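You operate a simulated robot arm through the tools that you are given. There is no shell and no other tool.

The job below is to be done with a simulated robot arm. You get a single attempt, and the scene is never put back.

TASK
Fit a black ring and the purple fitting on the grey post, clamp it and pump to about 80 kPa.
Fine: shut the vent before pumping.

It is judged by the outcome, as a careful person would: the job done as asked, and still so three seconds after it is handed in. It fails if anything else is knocked over, pushed out of place, dropped, spilled or broken.

THE ROBOT
A 7-joint arm with a two-finger gripper, fixed in place. Base frame: the origin is on the floor under the middle of its stand, x ahead of it, y to its left, z up; the work surface is at about z = 860. Lengths are in mm, angles in degrees, forces in N, time in s.
With the tool pointing down near the work surface it reaches from about 320 to 760 mm from the base axis. Its first joint turns from -166.0 to 166.0 degrees. Payload 1.71 kg.
Tool frame: the origin (TCP) lies between the finger pads and is the grasp point; the fingertips stand 20 mm ahead of it; z points along the fingers, y is the line along which they close. The gripper opens to 96 mm; its body begins 113 mm behind the TCP.
Orientation is that of the tool frame in the base frame, as a unit quaternion [w, x, y, z]. With the fingers straight down and closing along the base's y, the tool's x points along the base's -x, its y along +y and its z along -z.

THE INTERFACE
- The arm moves only by the tool apply_moves. Its argument "motion" is one flat list of numbers, 7 for each row, row after row: the turn, a rotation vector about the tool's x, y, z in units of 60 degrees (1.0 is 60 degrees), then the shift along the tool's x, y, z in units of 400 mm (1.0 is 400 mm), then the closure, from 0 (fully open) to 1 (shut). In form: [ax, ay, az, x, y, z, claw, ax, ay, az, x, y, z, claw, ...]. A call has 1 to 20 rows; each row is the pose to reach, as a shift and turn from the pose commanded when the call began, along the tool's axes at that moment. A call with a number of a shift or a turn outside -1 to 1 is refused whole. Rows are played at 5 a second. More than 50 mm and 8.6 degrees between two rows, or a gripper value outside its range, and nothing of the call is played. Where a pose cannot be reached the arm comes as near as it can. A force on the tool above 40 N (or 10 N above the force at the start of the call, whichever is more), or a blocked arm, ends the call early, and 0.2 s more pass. Each finger travels about 153 mm/s and halts on what it meets, pressing with about 26 N; the grip force reading is that of the motor and also rises with nothing between the fingers. The clock runs only during rows and for 0.2 s after the last one: add rows that repeat a pose to give the fingers time. It gives the time, the measured TCP pose, the force on the tool (base axes), the opening and the grip force at its end, in the units of the frame above (readings bear some noise), with the torque about the TCP (base axes, N m) and any sound that the robot's microphone picked up.
- Cameras (640 x 400 px; columns grow to the right, rows downward): "scene" is fixed at [399.8, -650.5, 1586.5]; the picture's right is [0.93, -0.36, 0.00], its down [-0.27, -0.70, -0.66] and it looks along [0.23, 0.61, -0.75] (base axes); focal length 329 px, centre (320, 200). "wrist" rides on the gripper at [66, 14, -145] in the tool frame; the picture's right is [-0.21, 0.98, 0.00], its down [-0.88, -0.18, -0.45] and it looks along [-0.44, -0.09, 0.90] (tool axes); focal length 275 px, centre (320, 200). There is no depth. A picture from a camera that has moved, and an enlarged one, comes with that camera's place and axes in the base frame and with its lens.
- capture(camera): a new picture of that camera. No time passes.
- raise_lower(by): moves the trunk up (or, below 0, down) by that many mm; the arm rides with it, the base frame stays. It gives what a move gives, with no picture.
- enlarge(camera, box): a new picture of the part [left, top, right, bottom] of that camera's present view, enlarged. No time passes.
- close_job(): hands the job in; it is judged then, once.

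Nothing tells you positions but the pictures and the camera data. Unless the task says otherwise, let go and move clear before handing in.

The tools are called after ">>>" by a JSON object that holds its "method" and its "body". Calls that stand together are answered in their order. apply_moves: Moves the arm, as the interface text tells. Its arguments: {"type":"object","properties":{"motion":{"type":"array"}},"required":["motion"]} The other tools are called the same way: raise_lower (by) moves the trunk up or down; capture (camera) takes a picture; enlarge (camera, box) takes an enlarged picture of a part of a camera's view; close_job () hands the job in.

At the start:

```text
time: 0.0
tool_pos: [565.1, -139.0, 1208.2]
orientation: [0.0, -0.001, 1.0, 0.0]
wrist_force: [-0.1, -0.6, -0.3]
torque: [0.01, 0.0, 0.01]
finger_gap: 96.0
grip_force: 0.1
trunk travel left (down, up): [-325.0, 61.0]
```

scene: 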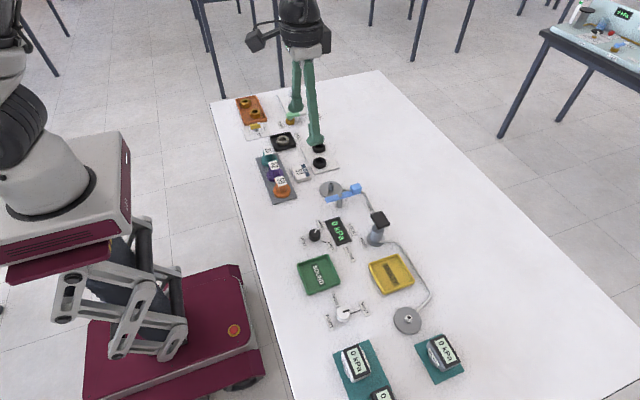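
wrist: 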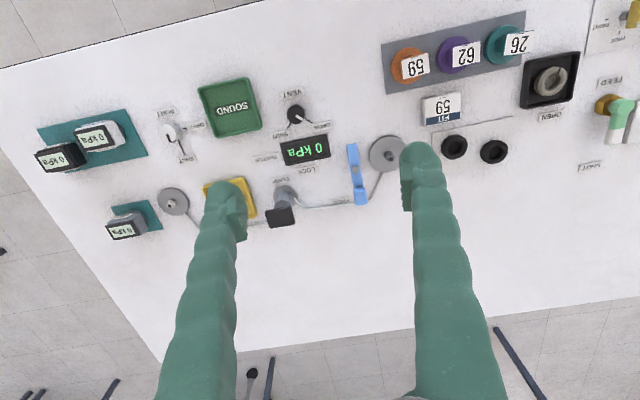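

I see a table with a row of fittings (teal, purple, orange), black rings, a grey post with a blue clamp lever, a pump, a vent knob and a gauge. First I'll take close-up pictures to locate each item.

>>> {"method": "enlarge", "body": {"camera": "scene", "box": [220, 80, 360, 210]}}

>>> {"method": "enlarge", "body": {"camera": "scene", "box": [280, 170, 440, 340]}}

>>> {"method": "enlarge", "body": {"camera": "wrist", "box": [140, 60, 400, 240]}}

>>> {"method": "enlarge", "body": {"camera": "wrist", "box": [360, 0, 640, 190]}}

```text
3.08 times, centred on (290, 145) of scene
camera zoom: at [399.8, -650.5, 1586.5], right [0.93, -0.36, 0.0], down [-0.27, -0.7, -0.66], along [0.23, 0.61, -0.75], focal length 1012 px, centre (412, 369)
```

zoom: 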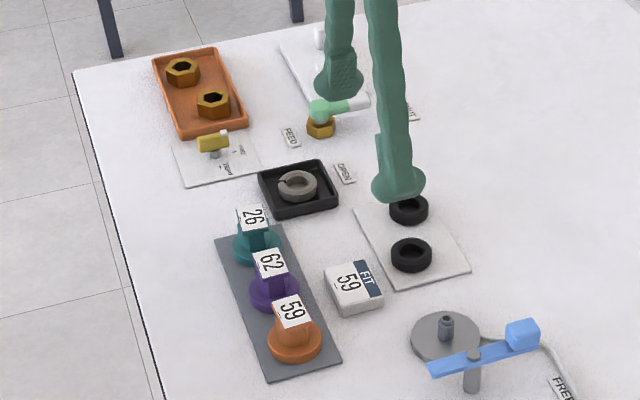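

```text
2.35 times, centred on (360, 255) of scene
camera zoom: at [399.8, -650.5, 1586.5], right [0.93, -0.36, 0.0], down [-0.27, -0.7, -0.66], along [0.23, 0.61, -0.75], focal length 774 px, centre (226, 71)
```

zoom: 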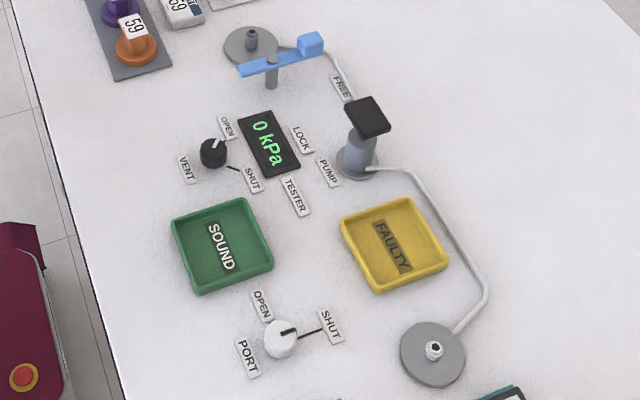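

```text
2.22 times, centred on (270, 150) of wrist
camera zoom: at [499.7, -125.4, 1351.0], right [0.21, 0.98, 0.0], down [0.88, -0.18, 0.44], along [0.43, -0.09, -0.9], focal length 612 px, centre (431, 311)
```

zoom: 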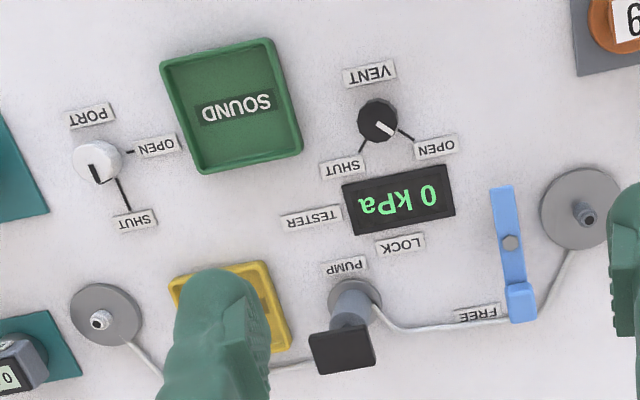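

```text
2.11 times, centred on (500, 95) of wrist
camera zoom: at [499.7, -125.4, 1351.0], right [0.21, 0.98, 0.0], down [0.88, -0.18, 0.44], along [0.43, -0.09, -0.9], focal length 580 px, centre (-59, 421)
```

zoom: 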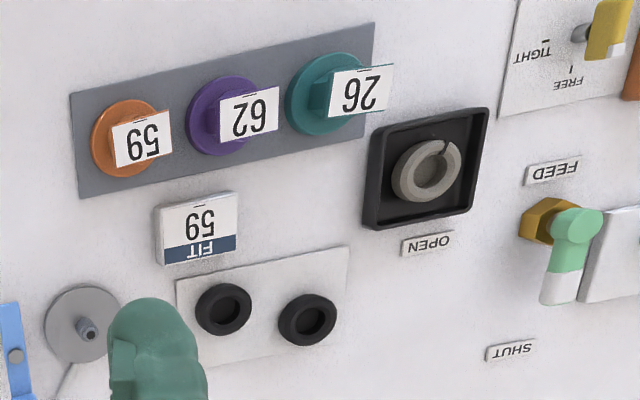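

The purple fitting (62) is near (529, 86), the rings near (684, 88) and (707, 158), and the clamp post near (672, -32). The vent pointer is at OPEN. The card reads "FIT 59", but you asked for purple, so I'll use purple. Next I'll move the wrist camera closer to the fittings.

>>> {"method": "apply_moves", "body": {"motion": [0, 0, 0, 0.014, 0.075, 0.06, 0, 0, 0, 0, 0.028, 0.15, 0.12, 0, 0, 0, 0, 0.042, 0.225, 0.18, 0, 0, 0, 0, 0.056, 0.3, 0.24, 0, 0, 0, 0, 0.07, 0.375, 0.3, 0, 0, 0, 0, 0.084, 0.45, 0.36, 0, 0, 0, 0, 0.098, 0.525, 0.42, 0, 0, 0, 0, 0.1125, 0.6025, 0.4825, 0, 0, 0, 0, 0.1125, 0.6025, 0.4825, 0]}}

>>> {"method": "capture", "body": {"camera": "wrist"}}

>>> {"method": "capture", "body": {"camera": "scene"}}

```text
time: 2.0
tool_pos: [501.7, 102.4, 1023.2]
orientation: [0.008, 0.0, 1.0, -0.001]
wrist_force: [-0.9, -0.4, 0.3]
torque: [0.03, 0.0, 0.01]
finger_gap: 96.3
grip_force: 0.0
trunk travel left (down, up): [-325.0, 61.0]
```

```text
taken
camera wrist: at [434.7, 115.9, 1166.2], right [0.21, 0.98, 0.0], down [0.87, -0.19, 0.46], along [0.45, -0.09, -0.89], focal length 275 px, centre (320, 200)
```

wrist: 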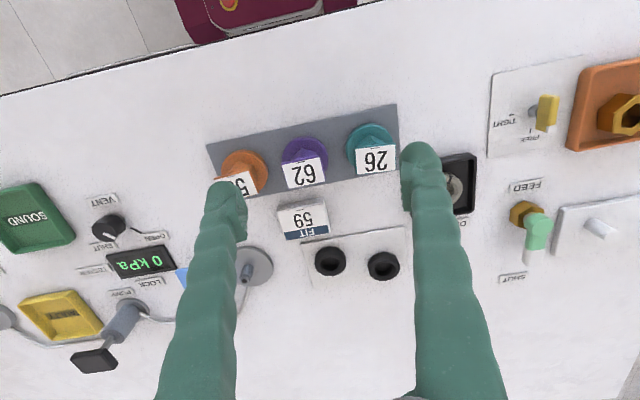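

```text
taken
```

scene: 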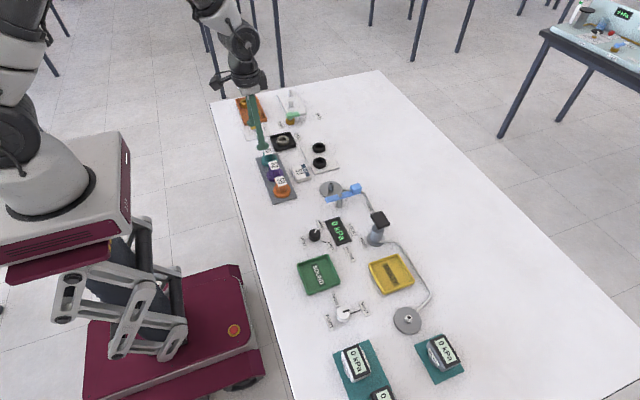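

The arm stopped short of the commanded x, so I'll hold still to see whether it settles, and take enlarged pictures of the fittings and rings.

>>> {"method": "apply_moves", "body": {"motion": [0, 0, 0, 0, 0, 0, 0, 0, 0, 0, 0, 0, 0, 0]}}

>>> {"method": "enlarge", "body": {"camera": "wrist", "box": [200, 100, 420, 240]}}

>>> {"method": "enlarge", "body": {"camera": "wrist", "box": [230, 200, 420, 320]}}

>>> {"method": "enlarge", "body": {"camera": "scene", "box": [245, 120, 375, 210]}}

>>> {"method": "enlarge", "body": {"camera": "scene", "box": [300, 120, 350, 175]}}

```text
time: 2.6
tool_pos: [502.4, 102.7, 1022.8]
orientation: [0.007, 0.0, 1.0, 0.0]
wrist_force: [-0.1, 0.1, -0.3]
torque: [0.0, -0.01, 0.02]
finger_gap: 95.8
grip_force: 0.0
trunk travel left (down, up): [-325.0, 61.0]
```

```text
2.86 times, centred on (310, 170) of wrist
camera zoom: at [435.4, 116.2, 1166.2], right [0.21, 0.98, 0.0], down [0.87, -0.18, 0.46], along [0.45, -0.09, -0.89], focal length 786 px, centre (349, 286)
```

zoom: 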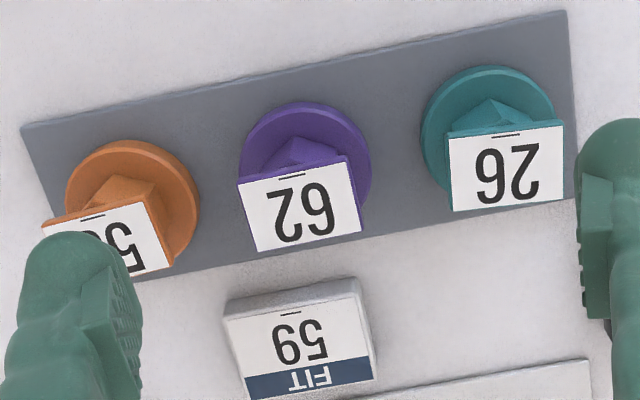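

```text
3.33 times, centred on (325, 260) of wrist
camera zoom: at [435.4, 116.2, 1166.2], right [0.21, 0.98, 0.0], down [0.87, -0.18, 0.46], along [0.45, -0.09, -0.89], focal length 918 px, centre (303, 0)
```

zoom: 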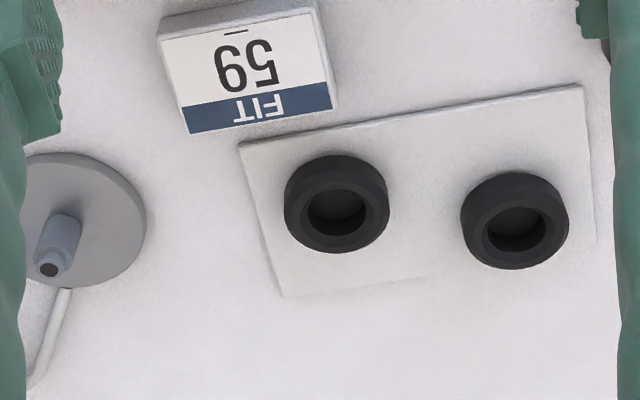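

```text
4.44 times, centred on (310, 165) of scene
camera zoom: at [399.8, -650.5, 1586.5], right [0.93, -0.36, 0.0], down [-0.27, -0.7, -0.66], along [0.23, 0.61, -0.75], focal length 1462 px, centre (364, 356)
```

zoom: 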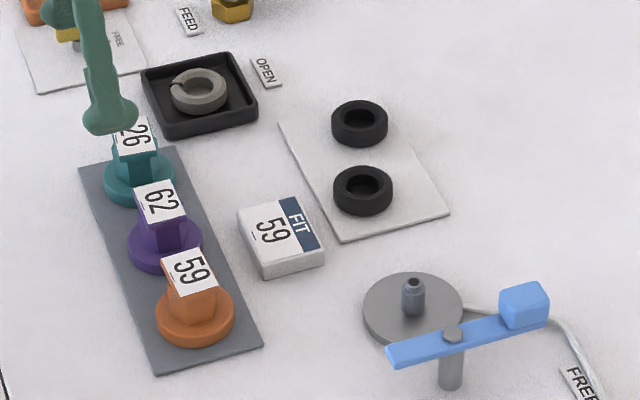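

```text
7.27 times, centred on (325, 148) of scene
camera zoom: at [399.8, -650.5, 1586.5], right [0.93, -0.36, 0.0], down [-0.27, -0.7, -0.66], along [0.23, 0.61, -0.75], focal length 2393 px, centre (284, 582)
```

zoom: 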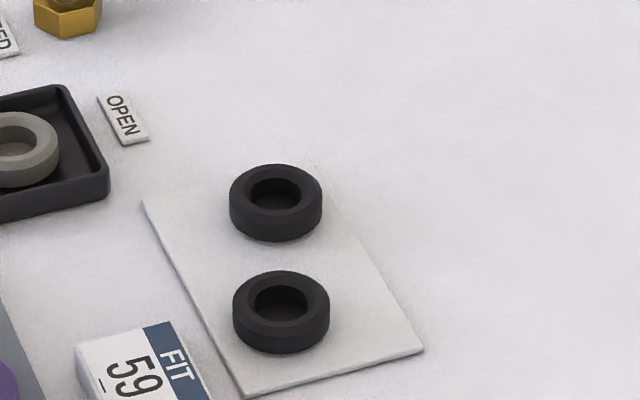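

The arm is at its downward reach limit here because the shoulder is high. I'll raise the tool, then lower the trunk to gain reach near the table.

>>> {"method": "apply_moves", "body": {"motion": [0, 0, 0, 0, 0, -0.11, 0, 0, 0, 0, 0, 0, -0.22, 0, 0, 0, 0, 0, 0, -0.33, 0, 0, 0, 0, 0, 0, -0.44, 0, 0, 0, 0, 0, 0, -0.44, 0]}}

>>> {"method": "raise_lower", "body": {"by": -200}}

>>> {"method": "capture", "body": {"camera": "scene"}}

```text
time: 3.8
tool_pos: [501.4, 101.2, 1195.4]
orientation: [0.007, 0.0, 1.0, 0.0]
wrist_force: [0.0, -1.0, -0.5]
torque: [-0.01, 0.05, 0.0]
finger_gap: 96.0
grip_force: 0.1
trunk travel left (down, up): [-325.0, 61.0]
```

```text
time: 6.0
tool_pos: [501.2, 101.1, 997.2]
orientation: [0.007, 0.0, 1.0, 0.0]
wrist_force: [0.8, 0.0, -0.4]
torque: [0.01, 0.06, -0.05]
finger_gap: 95.9
grip_force: 0.1
trunk travel left (down, up): [-125.0, 261.0]
```

```text
taken
```

scene: 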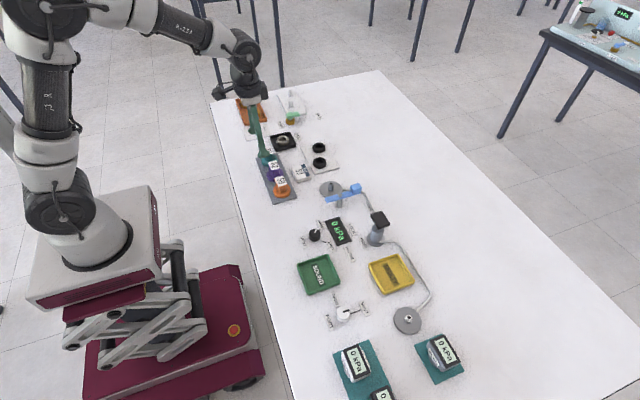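

The trunk is down 200 mm and the arm is better bent. I'll take tight close-ups of the purple fitting, the post and clamp, and the knobs.

>>> {"method": "enlarge", "body": {"camera": "scene", "box": [255, 140, 305, 205]}}

>>> {"method": "enlarge", "body": {"camera": "scene", "box": [310, 170, 380, 215]}}

>>> {"method": "enlarge", "body": {"camera": "scene", "box": [290, 200, 400, 270]}}

>>> {"method": "enlarge", "body": {"camera": "scene", "box": [310, 280, 430, 350]}}

>>> {"method": "capture", "body": {"camera": "wrist"}}

```text
6.15 times, centred on (280, 172) of scene
camera zoom: at [399.8, -650.5, 1586.5], right [0.93, -0.36, 0.0], down [-0.27, -0.7, -0.66], along [0.23, 0.61, -0.75], focal length 2025 px, centre (566, 369)
```

zoom: 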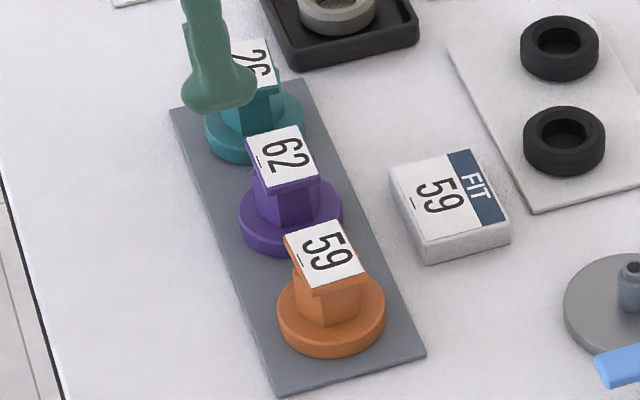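

```text
8.89 times, centred on (345, 192) of scene
camera zoom: at [399.8, -650.5, 1586.5], right [0.93, -0.36, 0.0], down [-0.27, -0.7, -0.66], along [0.23, 0.61, -0.75], focal length 2925 px, centre (98, 267)
```

zoom: 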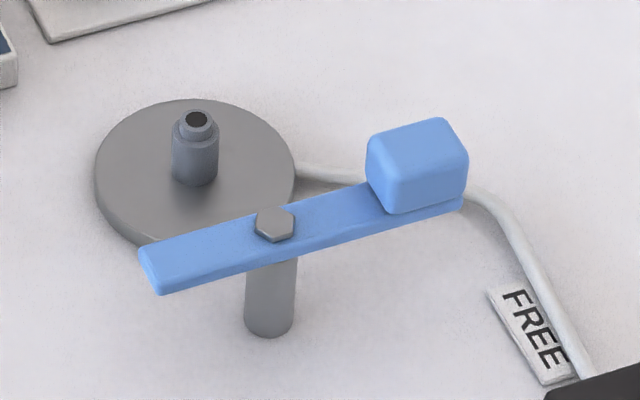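

```text
5.71 times, centred on (345, 235) of scene
camera zoom: at [399.8, -650.5, 1586.5], right [0.93, -0.36, 0.0], down [-0.27, -0.7, -0.66], along [0.23, 0.61, -0.75], focal length 1880 px, centre (177, 0)
```

zoom: 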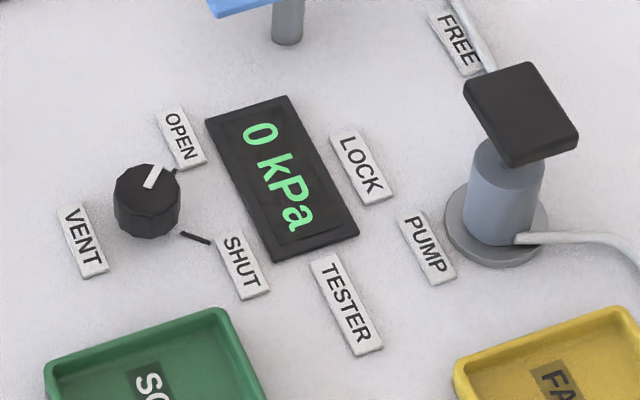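

```text
5.33 times, centred on (370, 315) of scene
camera zoom: at [399.8, -650.5, 1586.5], right [0.93, -0.36, 0.0], down [-0.27, -0.7, -0.66], along [0.23, 0.61, -0.75], focal length 1755 px, centre (53, -413)
```

zoom: 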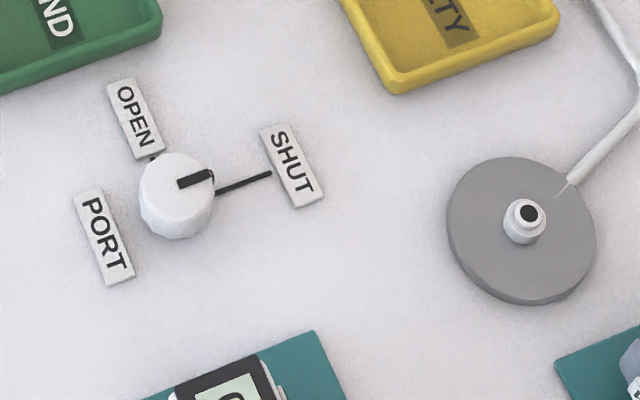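

```text
taken
camera wrist: at [433.4, 115.5, 1138.8], right [0.21, 0.98, 0.0], down [0.87, -0.18, 0.46], along [0.45, -0.09, -0.89], focal length 275 px, centre (320, 200)
```

wrist: 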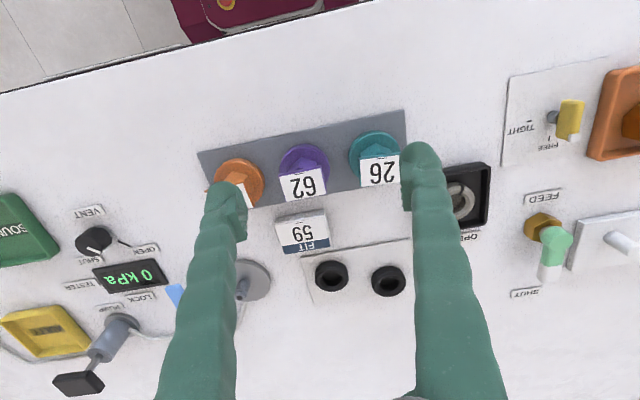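

The fitting has a hex body with a tag plate on top, reaching about z = 911. The PORT knob is at SHUT. The vent must turn about 90° clockwise, and so must the clamp handle. I'll take the far ring near (703, 150) with the fingers closing along x, so I'll move over there now and turn the tool.

>>> {"method": "apply_moves", "body": {"motion": [0, 0.0134, 0, -0.093, 0.018, 0.01, 0, 0, 0.0134, 0, -0.186, 0.036, 0.018, 0, 0, 0.0134, 0, -0.279, 0.054, 0.026, 0, 0, 0.0134, 0, -0.372, 0.0725, 0.035, 0, 0, 0.0134, 0, -0.372, 0.0725, 0.035, 0]}}

```text
time: 7.2
tool_pos: [650.8, 131.4, 981.9]
orientation: [0.0, 0.0, 1.0, 0.0]
wrist_force: [-0.2, 0.2, -0.2]
torque: [0.02, 0.02, -0.02]
finger_gap: 96.0
grip_force: 0.0
trunk travel left (down, up): [-125.0, 261.0]
```

The tool is now exactly vertical. I'll take a picture here to refine where the rings are.

>>> {"method": "capture", "body": {"camera": "wrist"}}

>>> {"method": "enlarge", "body": {"camera": "wrist", "box": [180, 100, 420, 250]}}

```text
taken
camera wrist: at [585.8, 144.5, 1126.5], right [0.21, 0.98, 0.0], down [0.88, -0.18, 0.45], along [0.44, -0.09, -0.9], focal length 275 px, centre (320, 200)
```

wrist: 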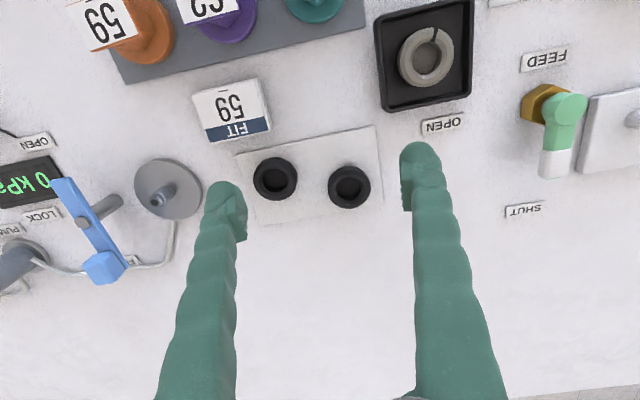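

```text
2.67 times, centred on (300, 175) of wrist
camera zoom: at [585.8, 144.5, 1126.5], right [0.21, 0.98, 0.0], down [0.88, -0.18, 0.45], along [0.44, -0.09, -0.9], focal length 734 px, centre (373, 267)
```

zoom: 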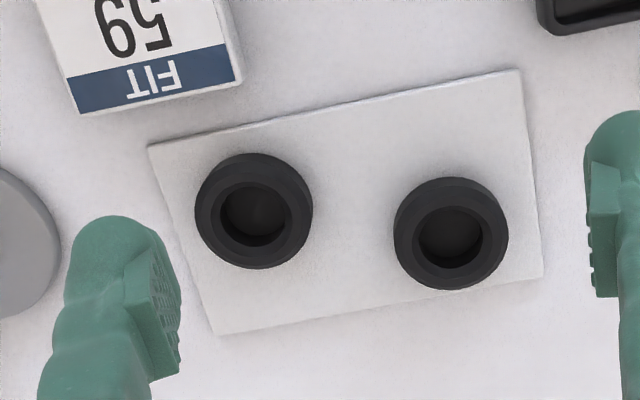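

The rings are at about (677, 81) and (702, 149). I'll move over the far ring and yaw the tool 90° in two steps.

>>> {"method": "apply_moves", "body": {"motion": [0, 0, 0.125, -0.021, 0.007, 0, 0, 0, 0, 0.25, -0.042, 0.014, 0, 0, 0, 0, 0.375, -0.063, 0.021, 0, 0, 0, 0, 0.5, -0.084, 0.028, 0, 0, 0, 0, 0.625, -0.105, 0.035, 0, 0, 0, 0, 0.75, -0.127, 0.04375, 0, 0, 0, 0, 0.75, -0.127, 0.04375, 0, 0]}}

>>> {"method": "apply_moves", "body": {"motion": [0, 0, 0.125, 0, 0, 0, 0, 0, 0, 0.25, 0, 0, 0, 0, 0, 0, 0.375, 0, 0, 0, 0, 0, 0, 0.5, 0, 0, 0, 0, 0, 0, 0.625, 0, 0, 0, 0, 0, 0, 0.75, 0, 0, 0, 0, 0, 0, 0.75, 0, 0, 0, 0]}}

>>> {"method": "capture", "body": {"camera": "wrist"}}

```text
time: 8.8
tool_pos: [703.1, 149.3, 984.3]
orientation: [0.0, 0.384, 0.923, 0.0]
wrist_force: [0.6, 0.4, 0.6]
torque: [-0.03, -0.01, -0.04]
finger_gap: 96.1
grip_force: 0.0
trunk travel left (down, up): [-125.0, 261.0]
```

```text
time: 10.4
tool_pos: [702.7, 148.9, 985.1]
orientation: [-0.001, 0.708, 0.706, 0.0]
wrist_force: [1.1, -0.1, 0.1]
torque: [-0.01, -0.02, 0.0]
finger_gap: 96.0
grip_force: 0.0
trunk travel left (down, up): [-125.0, 261.0]
```

```text
taken
camera wrist: at [717.1, 214.7, 1129.2], right [0.98, -0.21, 0.0], down [-0.18, -0.88, 0.44], along [-0.09, -0.43, -0.9], focal length 275 px, centre (320, 200)
```

wrist: 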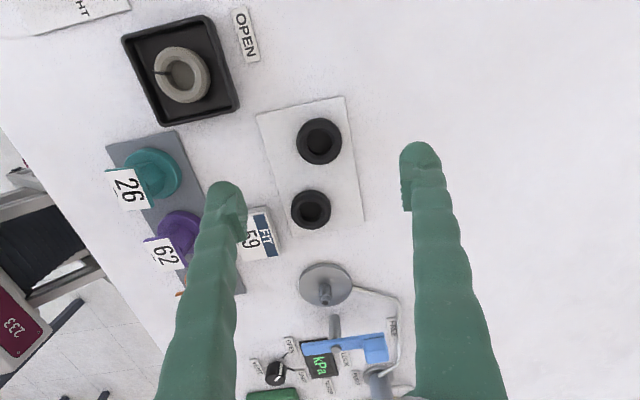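

Fingers now close along x. I'll zoom in to refine the position of ring 2 and the post from this view.

>>> {"method": "enlarge", "body": {"camera": "wrist", "box": [250, 90, 410, 190]}}

>>> {"method": "enlarge", "body": {"camera": "wrist", "box": [240, 240, 420, 360]}}

```text
4.00 times, centred on (330, 140) of wrist
camera zoom: at [717.1, 214.7, 1129.2], right [0.98, -0.21, 0.0], down [-0.18, -0.88, 0.44], along [-0.09, -0.43, -0.9], focal length 1101 px, centre (280, 440)
```

zoom: 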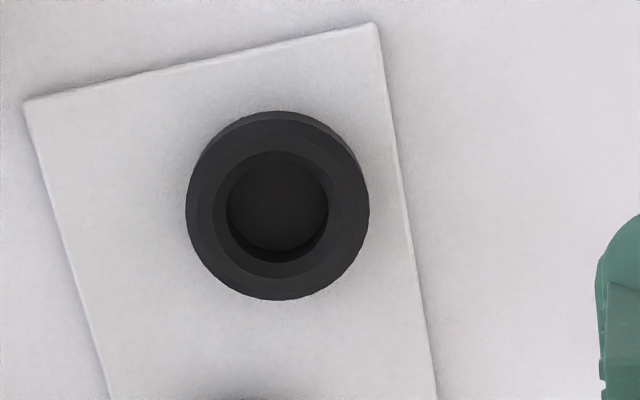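

```text
3.33 times, centred on (330, 300) of wrist
camera zoom: at [717.1, 214.7, 1129.2], right [0.98, -0.21, 0.0], down [-0.18, -0.88, 0.44], along [-0.09, -0.43, -0.9], focal length 918 px, centre (287, -133)
```

zoom: 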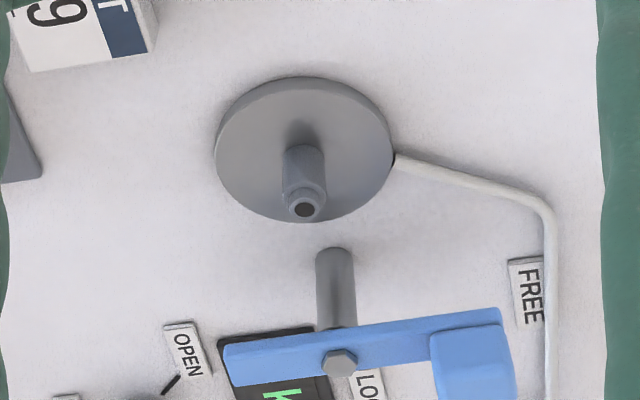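

Ring 2 is centred at about (702.8, 149.5), 43 mm across with its top near z = 873. The grey post is at about (671.4, -31), with its tip near z = 895. I'll descend around ring 2 and grip it.

>>> {"method": "apply_moves", "body": {"motion": [0, 0, 0, 0.001, 0, 0.06, 0, 0, 0, 0, 0.001, 0, 0.12, 0, 0, 0, 0, 0.001, 0, 0.18, 0, 0, 0, 0, 0.001, 0, 0.22, 0, 0, 0, 0, 0.001, 0, 0.25, 0, 0, 0, 0, 0.001, 0, 0.25, 0]}}

>>> {"method": "capture", "body": {"camera": "wrist"}}

```text
time: 11.8
tool_pos: [701.5, 149.4, 883.8]
orientation: [-0.001, 0.707, 0.707, -0.001]
wrist_force: [0.0, -0.2, -0.3]
torque: [-0.01, -0.01, 0.01]
finger_gap: 95.9
grip_force: 0.1
trunk travel left (down, up): [-125.0, 261.0]
```

```text
taken
camera wrist: at [716.0, 214.5, 1027.7], right [0.98, -0.21, 0.0], down [-0.18, -0.88, 0.44], along [-0.09, -0.44, -0.9], focal length 275 px, centre (320, 200)
```

wrist: 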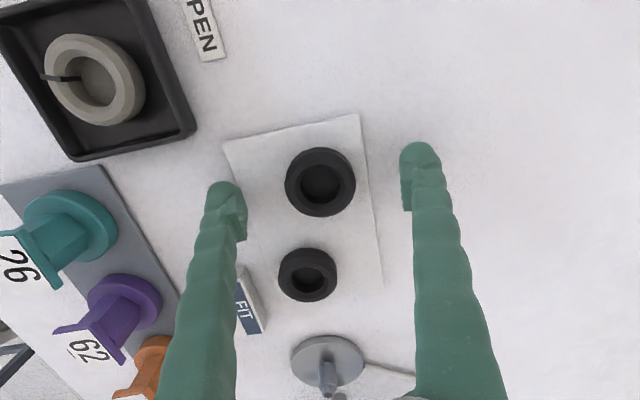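

The ring sits centred between the fingertips. I'll close the gripper on it.

>>> {"method": "apply_moves", "body": {"motion": [0, 0, 0, 0, 0, 0, 0.4, 0, 0, 0, 0, 0, 0, 0.6, 0, 0, 0, 0, 0, 0, 1, 0, 0, 0, 0, 0, 0, 1, 0, 0, 0, 0, 0, 0, 1]}}

>>> {"method": "capture", "body": {"camera": "wrist"}}

```text
time: 13.0
tool_pos: [702.4, 148.5, 884.1]
orientation: [0.0, 0.707, 0.707, 0.0]
wrist_force: [-0.1, 0.5, 0.6]
torque: [0.0, 0.01, 0.0]
finger_gap: 44.9
grip_force: 25.9
trunk travel left (down, up): [-125.0, 261.0]
```

```text
taken
camera wrist: at [716.0, 214.4, 1028.1], right [0.98, -0.21, 0.0], down [-0.18, -0.88, 0.44], along [-0.09, -0.44, -0.9], focal length 275 px, centre (320, 200)
```

wrist: 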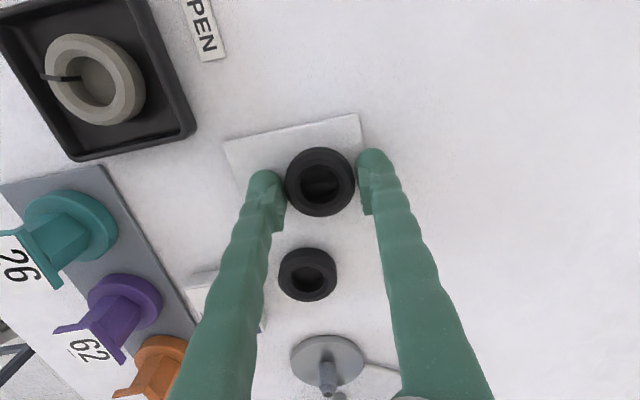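

The gap stopped at 45 mm with a firm grip, so the ring is held. I'll lift it clear of the post height.

>>> {"method": "apply_moves", "body": {"motion": [0, 0, 0, 0, 0, -0.05, 1, 0, 0, 0, 0, 0, -0.1, 1, 0, 0, 0, 0, 0, -0.15, 1, 0, 0, 0, 0, 0, -0.19, 1, 0, 0, 0, 0, 0, -0.19, 1]}}

>>> {"method": "capture", "body": {"camera": "wrist"}}

```text
time: 14.2
tool_pos: [702.5, 150.0, 957.8]
orientation: [0.0, 0.707, 0.707, -0.001]
wrist_force: [0.3, 0.0, 0.0]
torque: [0.0, -0.01, 0.0]
finger_gap: 45.0
grip_force: 25.7
trunk travel left (down, up): [-125.0, 261.0]
```

```text
taken
camera wrist: at [716.7, 215.2, 1103.7], right [0.98, -0.21, 0.0], down [-0.18, -0.88, 0.44], along [-0.09, -0.43, -0.9], focal length 275 px, centre (320, 200)
```

wrist: 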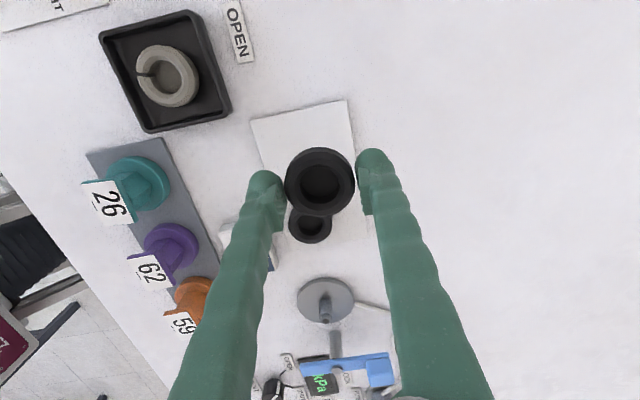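

The ring is lifted. I'll zoom in to check how it sits and whether its bore is open.

>>> {"method": "enlarge", "body": {"camera": "wrist", "box": [260, 130, 380, 260]}}

>>> {"method": "enlarge", "body": {"camera": "scene", "box": [290, 110, 350, 180]}}

```text
3.08 times, centred on (320, 195) of wrist
camera zoom: at [716.7, 215.2, 1103.7], right [0.98, -0.21, 0.0], down [-0.18, -0.88, 0.44], along [-0.09, -0.43, -0.9], focal length 847 px, centre (320, 215)
```

zoom: 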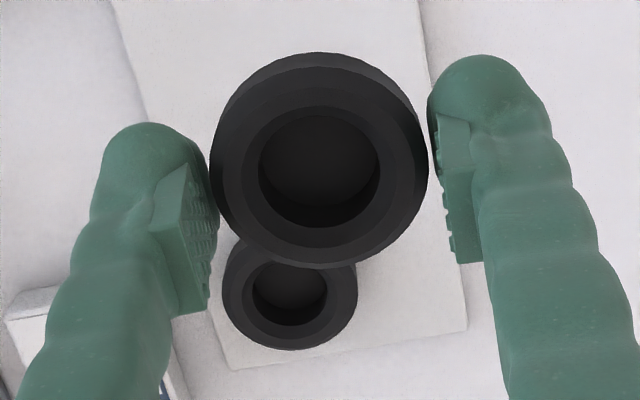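

```text
5.71 times, centred on (320, 145) of scene
camera zoom: at [399.8, -650.5, 1586.5], right [0.93, -0.36, 0.0], down [-0.27, -0.7, -0.66], along [0.23, 0.61, -0.75], focal length 1880 px, centre (320, 514)
```

zoom: 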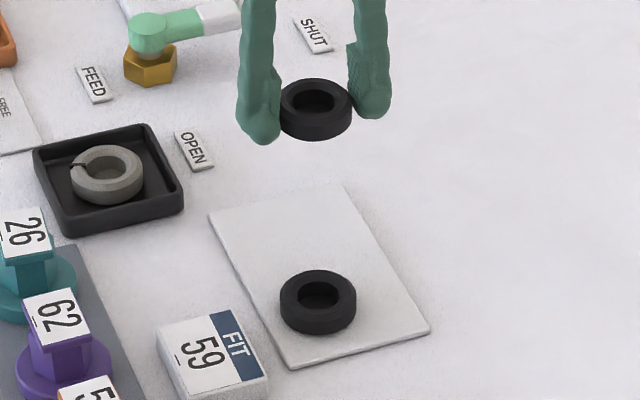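

The ring is held level and centred. I'll carry it over to the grey post.

>>> {"method": "apply_moves", "body": {"motion": [0, 0, 0, -0.075, -0.013, 0, 1, 0, 0, 0, -0.15, -0.026, 0, 1, 0, 0, 0, -0.225, -0.039, 0, 1, 0, 0, 0, -0.3, -0.052, 0, 1, 0, 0, 0, -0.375, -0.065, 0, 1, 0, 0, 0, -0.45, -0.0778, 0, 1, 0, 0, 0, -0.45, -0.0778, 0, 1]}}

>>> {"method": "capture", "body": {"camera": "wrist"}}

>>> {"method": "enlarge", "body": {"camera": "scene", "box": [300, 140, 390, 215]}}

```text
time: 15.8
tool_pos: [669.5, -34.0, 959.3]
orientation: [0.0, 0.707, 0.707, 0.0]
wrist_force: [-1.4, -0.6, -0.1]
torque: [-0.01, -0.01, -0.03]
finger_gap: 45.0
grip_force: 26.4
trunk travel left (down, up): [-125.0, 261.0]
```

```text
taken
camera wrist: at [684.2, 32.4, 1103.0], right [0.98, -0.21, 0.0], down [-0.18, -0.88, 0.44], along [-0.09, -0.43, -0.9], focal length 275 px, centre (320, 200)
```

wrist: 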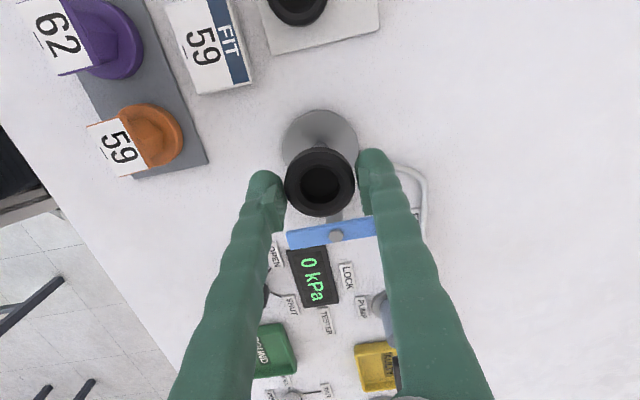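

```text
5.33 times, centred on (345, 178) of scene
camera zoom: at [399.8, -650.5, 1586.5], right [0.93, -0.36, 0.0], down [-0.27, -0.7, -0.66], along [0.23, 0.61, -0.75], focal length 1755 px, centre (187, 320)
```

zoom: 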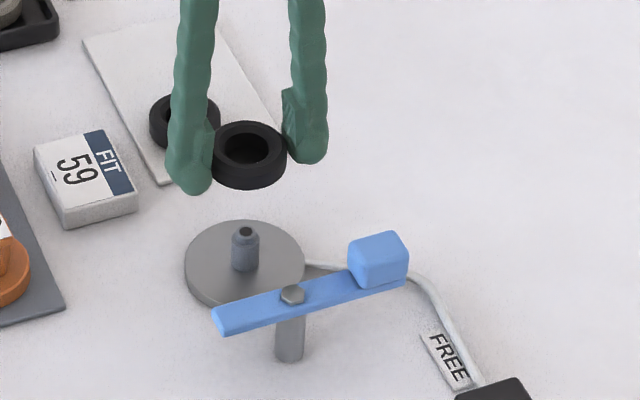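

The ring is above the post. I'll hold to let it settle and check its alignment against the disc more precisely.

>>> {"method": "apply_moves", "body": {"motion": [0, 0, 0, 0, 0, 0, 1, 0, 0, 0, 0, 0, 0, 1]}}

>>> {"method": "enlarge", "body": {"camera": "wrist", "box": [250, 90, 390, 220]}}

```text
time: 16.4
tool_pos: [669.3, -31.5, 958.0]
orientation: [0.0, 0.707, 0.707, -0.001]
wrist_force: [1.2, -0.6, -0.4]
torque: [0.0, -0.02, -0.06]
finger_gap: 44.6
grip_force: 26.3
trunk travel left (down, up): [-125.0, 261.0]
```

```text
3.08 times, centred on (320, 155) of wrist
camera zoom: at [684.2, 32.9, 1102.8], right [0.98, -0.21, 0.0], down [-0.18, -0.88, 0.44], along [-0.09, -0.43, -0.9], focal length 847 px, centre (320, 338)
```

zoom: 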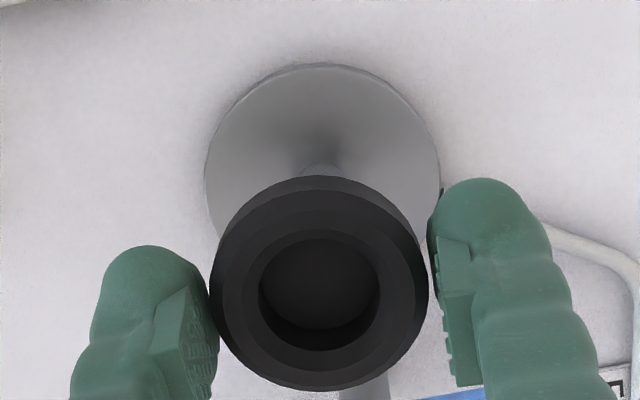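

The ring is about 1 mm off the disc centre, so I'll nudge it and lower it in stages over the post.

>>> {"method": "apply_moves", "body": {"motion": [0, 0, 0, 0.0025, 0.0025, 0.025, 1, 0, 0, 0, 0.0025, 0.0025, 0.05, 1, 0, 0, 0, 0.0025, 0.0025, 0.075, 1, 0, 0, 0, 0.0025, 0.0025, 0.1, 1, 0, 0, 0, 0.0025, 0.0025, 0.125, 1, 0, 0, 0, 0.0025, 0.0025, 0.125, 1]}}

>>> {"method": "enlarge", "body": {"camera": "wrist", "box": [250, 90, 390, 220]}}

>>> {"method": "enlarge", "body": {"camera": "scene", "box": [300, 140, 390, 215]}}

```text
time: 17.8
tool_pos: [671.6, -30.2, 909.2]
orientation: [0.001, 0.707, 0.707, 0.0]
wrist_force: [0.0, 0.1, 0.6]
torque: [0.02, 0.01, 0.0]
finger_gap: 44.9
grip_force: 26.2
trunk travel left (down, up): [-125.0, 261.0]
```

```text
3.08 times, centred on (320, 155) of wrist
camera zoom: at [685.1, 34.9, 1053.2], right [0.98, -0.21, 0.0], down [-0.18, -0.88, 0.44], along [-0.09, -0.43, -0.9], focal length 847 px, centre (320, 338)
```

zoom: 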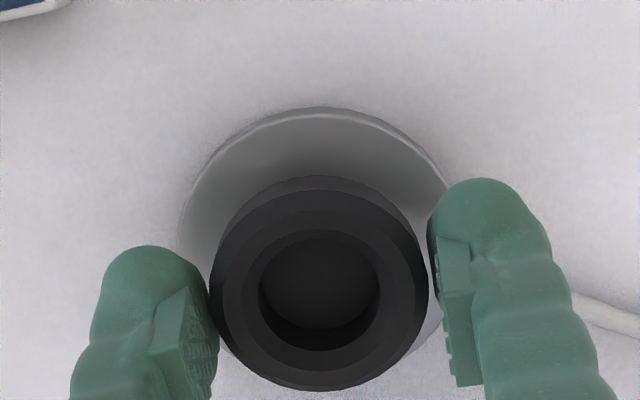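

```text
5.33 times, centred on (345, 178) of scene
camera zoom: at [399.8, -650.5, 1586.5], right [0.93, -0.36, 0.0], down [-0.27, -0.7, -0.66], along [0.23, 0.61, -0.75], focal length 1755 px, centre (187, 320)
```

zoom: 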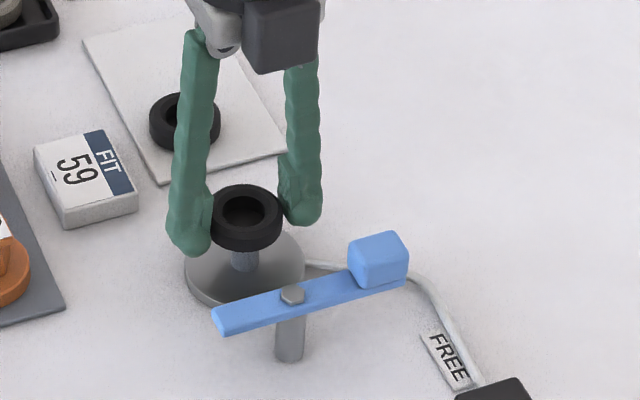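

No contact yet and the ring is about level with the post tip. I'll lower in small steps while watching the force.

>>> {"method": "apply_moves", "body": {"motion": [0, 0, 0, 0, 0.0, 0.005, 1, 0, 0, 0, 0, 0.0, 0.01, 1, 0, 0, 0, 0, 0, 0.015, 1, 0, 0, 0, 0, 0, 0.02, 1, 0, 0, 0, 0, 0, 0.02, 1]}}

>>> {"method": "enlarge", "body": {"camera": "wrist", "box": [250, 90, 390, 220]}}

>>> {"method": "enlarge", "body": {"camera": "scene", "box": [300, 140, 390, 215]}}

```text
time: 19.0
tool_pos: [671.1, -29.8, 905.2]
orientation: [0.003, 0.707, 0.707, 0.002]
wrist_force: [2.0, 0.1, 32.7]
torque: [-0.36, -0.03, 0.03]
finger_gap: 45.4
grip_force: 26.0
trunk travel left (down, up): [-125.0, 261.0]
```

```text
3.08 times, centred on (320, 155) of wrist
camera zoom: at [683.5, 35.5, 1049.4], right [0.98, -0.21, 0.01], down [-0.19, -0.88, 0.44], along [-0.08, -0.44, -0.9], focal length 847 px, centre (320, 338)
```

zoom: 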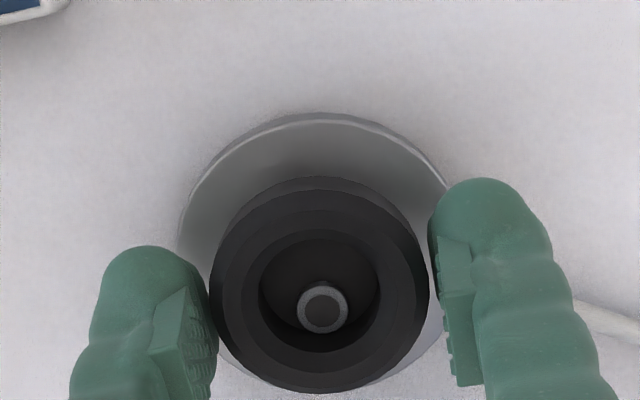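

```text
5.33 times, centred on (345, 178) of scene
camera zoom: at [399.8, -650.5, 1586.5], right [0.93, -0.36, 0.0], down [-0.27, -0.7, -0.66], along [0.23, 0.61, -0.75], focal length 1755 px, centre (187, 320)
```

zoom: 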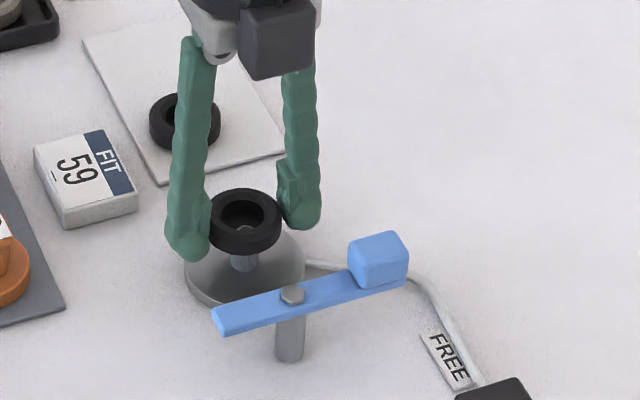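

Contact came early: the post shoulder met the ring's rim. The three views together put the post tip at about (670, -34.7, 891), so the ring is about 5 mm off in y. I'll raise it, shift it and check.

>>> {"method": "apply_moves", "body": {"motion": [0, 0, 0, 0, 0, -0.015, 1, 0, 0, 0, 0, 0, -0.03, 1, 0, 0, 0, -0.006, 0, -0.03, 1, 0, 0, 0, -0.0123, 0, -0.03, 1, 0, 0, 0, -0.0123, 0, -0.03, 1, 0, 0, 0, -0.0123, 0, -0.03, 1]}}

>>> {"method": "enlarge", "body": {"camera": "wrist", "box": [250, 90, 390, 220]}}

>>> {"method": "enlarge", "body": {"camera": "scene", "box": [310, 150, 370, 200]}}

```text
time: 20.4
tool_pos: [670.6, -35.2, 912.5]
orientation: [0.0, 0.707, 0.707, 0.0]
wrist_force: [-0.4, 0.0, -0.3]
torque: [0.0, 0.0, -0.01]
finger_gap: 44.7
grip_force: 25.7
trunk travel left (down, up): [-125.0, 261.0]
```

```text
3.08 times, centred on (320, 155) of wrist
camera zoom: at [684.9, 29.8, 1058.1], right [0.98, -0.21, 0.0], down [-0.18, -0.88, 0.44], along [-0.09, -0.43, -0.9], focal length 847 px, centre (320, 338)
```

zoom: 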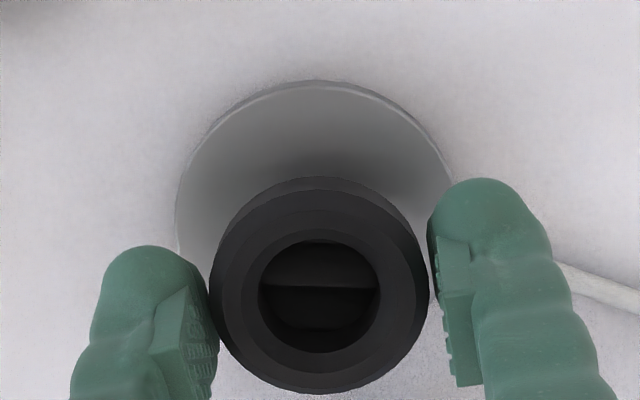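

```text
8.00 times, centred on (340, 175) of scene
camera zoom: at [399.8, -650.5, 1586.5], right [0.93, -0.36, 0.0], down [-0.27, -0.7, -0.66], along [0.23, 0.61, -0.75], focal length 2632 px, centre (160, 400)
```

zoom: 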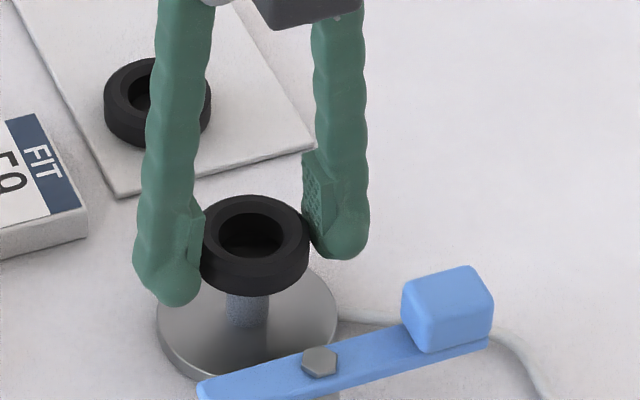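

The ring is now centred on the post within about 1 mm. I'll make a small trim and lower it gradually.

>>> {"method": "apply_moves", "body": {"motion": [0, 0, 0, 0.0018, -0.001, 0.01, 1, 0, 0, 0, 0.0018, -0.001, 0.02, 1, 0, 0, 0, 0.0018, -0.001, 0.03, 1, 0, 0, 0, 0.0018, -0.001, 0.04, 1, 0, 0, 0, 0.0018, -0.001, 0.045, 1, 0, 0, 0, 0.0018, -0.001, 0.045, 1]}}

>>> {"method": "enlarge", "body": {"camera": "wrist", "box": [250, 90, 390, 220]}}

>>> {"method": "enlarge", "body": {"camera": "scene", "box": [310, 150, 370, 200]}}

```text
time: 21.8
tool_pos: [670.9, -35.1, 895.7]
orientation: [0.0, 0.707, 0.708, 0.0]
wrist_force: [0.4, -0.1, -0.2]
torque: [0.01, 0.01, -0.04]
finger_gap: 45.1
grip_force: 26.1
trunk travel left (down, up): [-125.0, 261.0]
```

```text
3.08 times, centred on (320, 155) of wrist
camera zoom: at [684.7, 30.9, 1039.5], right [0.98, -0.21, 0.0], down [-0.18, -0.88, 0.44], along [-0.09, -0.44, -0.9], focal length 847 px, centre (320, 338)
```

zoom: 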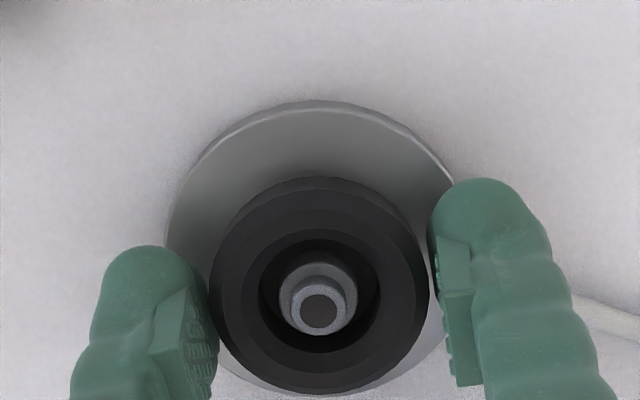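

```text
8.00 times, centred on (340, 175) of scene
camera zoom: at [399.8, -650.5, 1586.5], right [0.93, -0.36, 0.0], down [-0.27, -0.7, -0.66], along [0.23, 0.61, -0.75], focal length 2632 px, centre (160, 400)
```

zoom: 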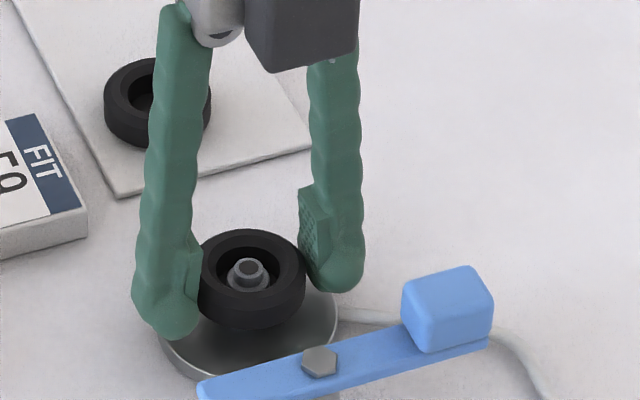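

The post now passes cleanly through the ring. I'll lower the last few millimetres to the disc.

>>> {"method": "apply_moves", "body": {"motion": [0, 0, 0, 0, 0, 0.005, 1, 0, 0, 0, 0, 0, 0.01, 1, 0, 0, 0, 0, 0, 0.0125, 1, 0, 0, 0, 0, 0, 0.0125, 1]}}

>>> {"method": "enlarge", "body": {"camera": "scene", "box": [310, 150, 370, 200]}}

```text
time: 22.8
tool_pos: [670.1, -35.6, 890.2]
orientation: [0.0, 0.707, 0.707, -0.001]
wrist_force: [0.0, 0.0, -0.5]
torque: [0.01, 0.01, -0.02]
finger_gap: 45.2
grip_force: 25.9
trunk travel left (down, up): [-125.0, 261.0]
```

```text
8.00 times, centred on (340, 175) of scene
camera zoom: at [399.8, -650.5, 1586.5], right [0.93, -0.36, 0.0], down [-0.27, -0.7, -0.66], along [0.23, 0.61, -0.75], focal length 2632 px, centre (160, 400)
```

zoom: 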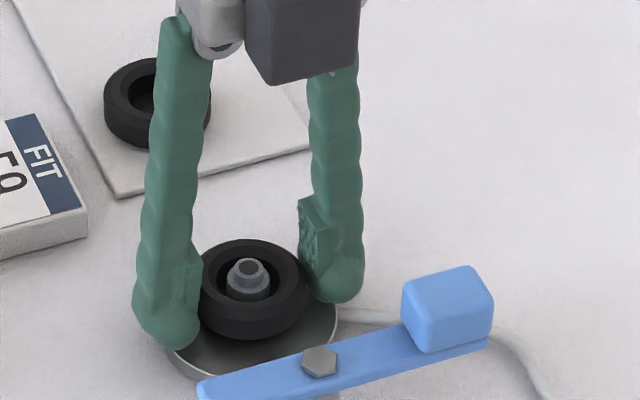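

There's still no contact, so I'll continue down in small steps.

>>> {"method": "apply_moves", "body": {"motion": [0, 0, 0, 0, 0, 0.0035, 1, 0, 0, 0, 0, 0, 0.007, 1, 0, 0, 0, 0, 0, 0.007, 1]}}

```text
time: 23.6
tool_pos: [671.5, -35.3, 887.8]
orientation: [0.001, 0.707, 0.707, 0.0]
wrist_force: [0.0, -0.3, -0.2]
torque: [0.01, -0.03, -0.03]
finger_gap: 45.0
grip_force: 26.1
trunk travel left (down, up): [-125.0, 261.0]
```

>>> {"method": "apply_moves", "body": {"motion": [0, 0, 0, 0, 0, 0.003, 1, 0, 0, 0, 0, 0, 0.006, 1, 0, 0, 0, 0, 0, 0.006, 1]}}

>>> {"method": "enlarge", "body": {"camera": "scene", "box": [310, 150, 370, 200]}}

>>> {"method": "enlarge", "body": {"camera": "wrist", "box": [250, 90, 390, 220]}}

```text
time: 24.4
tool_pos: [669.9, -34.0, 887.0]
orientation: [0.0, 0.707, 0.707, 0.002]
wrist_force: [3.5, 0.0, 18.1]
torque: [-0.05, 0.38, 0.02]
finger_gap: 44.8
grip_force: 26.0
trunk travel left (down, up): [-125.0, 261.0]
```

```text
8.00 times, centred on (340, 175) of scene
camera zoom: at [399.8, -650.5, 1586.5], right [0.93, -0.36, 0.0], down [-0.27, -0.7, -0.66], along [0.23, 0.61, -0.75], focal length 2632 px, centre (160, 400)
```

zoom: 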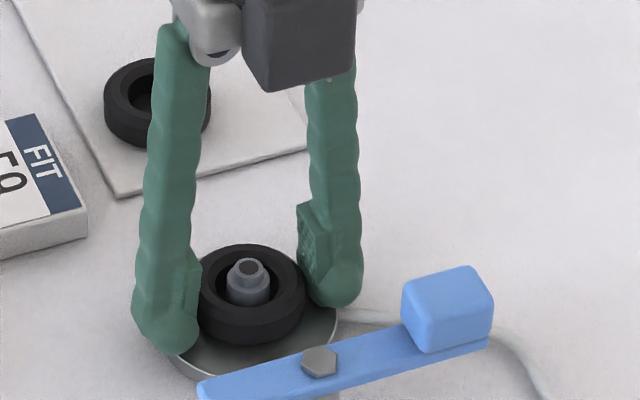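

```text
3.08 times, centred on (320, 155) of wrist
camera zoom: at [683.8, 31.0, 1031.6], right [0.98, -0.21, 0.0], down [-0.19, -0.88, 0.44], along [-0.09, -0.44, -0.9], focal length 847 px, centre (320, 338)
```

zoom: 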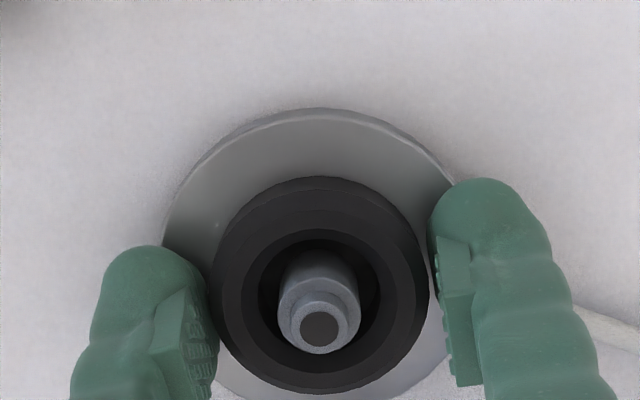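

The ring has touched the disc and is concentric with the post. I'll ease off the pressure, open the fingers and check.

>>> {"method": "apply_moves", "body": {"motion": [0, 0, 0, 0, 0, -0.003, 1, 0, 0, 0, 0, 0, -0.003, 1, 0, 0, 0, 0, 0, -0.003, 0.5, 0, 0, 0, 0, 0, -0.003, 0.42, 0, 0, 0, 0, 0, -0.003, 0.38, 0, 0, 0, 0, 0, -0.003, 0.38]}}

>>> {"method": "enlarge", "body": {"camera": "wrist", "box": [250, 90, 390, 220]}}

```text
time: 25.8
tool_pos: [668.9, -34.9, 885.9]
orientation: [-0.002, 0.707, 0.707, -0.001]
wrist_force: [0.0, -1.2, -0.1]
torque: [0.0, 0.02, 0.02]
finger_gap: 59.3
grip_force: 0.1
trunk travel left (down, up): [-125.0, 261.0]
```

```text
3.08 times, centred on (320, 155) of wrist
camera zoom: at [683.5, 31.3, 1030.5], right [0.98, -0.21, 0.0], down [-0.18, -0.88, 0.44], along [-0.09, -0.43, -0.9], focal length 847 px, centre (320, 338)
```

zoom: 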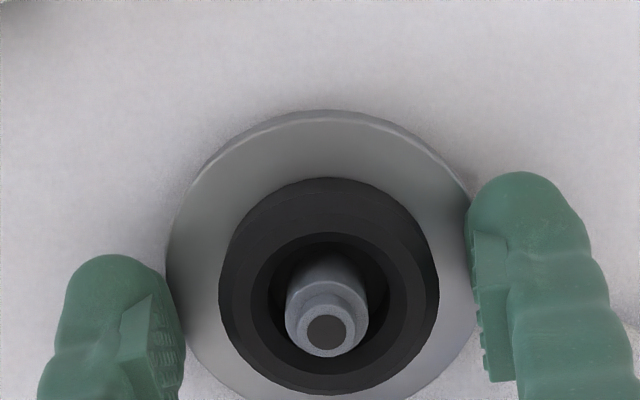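

The ring has been released and lies flat on the disc around the post. I'll raise straight up and check.

>>> {"method": "apply_moves", "body": {"motion": [0, 0, 0, 0, 0, -0.06, 0.38, 0, 0, 0, 0, 0, -0.12, 0.38, 0, 0, 0, 0, 0, -0.18, 0.38, 0, 0, 0, 0, 0, -0.25, 0.38, 0, 0, 0, 0, 0, -0.25, 0.2]}}

>>> {"method": "enlarge", "body": {"camera": "wrist", "box": [240, 60, 400, 240]}}

>>> {"method": "enlarge", "body": {"camera": "scene", "box": [310, 150, 390, 215]}}

```text
time: 27.0
tool_pos: [669.5, -34.6, 987.9]
orientation: [0.0, 0.707, 0.707, -0.001]
wrist_force: [-0.4, -0.9, 0.6]
torque: [0.01, -0.01, 0.02]
finger_gap: 76.8
grip_force: 0.1
trunk travel left (down, up): [-125.0, 261.0]
```

```text
2.22 times, centred on (320, 150) of wrist
camera zoom: at [683.8, 30.9, 1131.9], right [0.98, -0.21, 0.0], down [-0.18, -0.88, 0.44], along [-0.09, -0.43, -0.9], focal length 612 px, centre (320, 311)
```

zoom: 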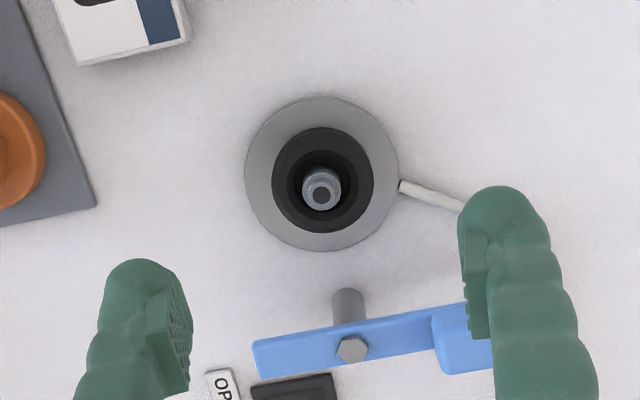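

```text
6.15 times, centred on (350, 182) of scene
camera zoom: at [399.8, -650.5, 1586.5], right [0.93, -0.36, 0.0], down [-0.27, -0.7, -0.66], along [0.23, 0.61, -0.75], focal length 2025 px, centre (135, 308)
```

zoom: 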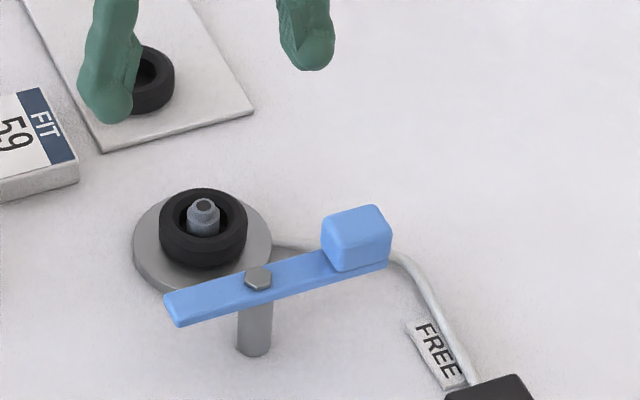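

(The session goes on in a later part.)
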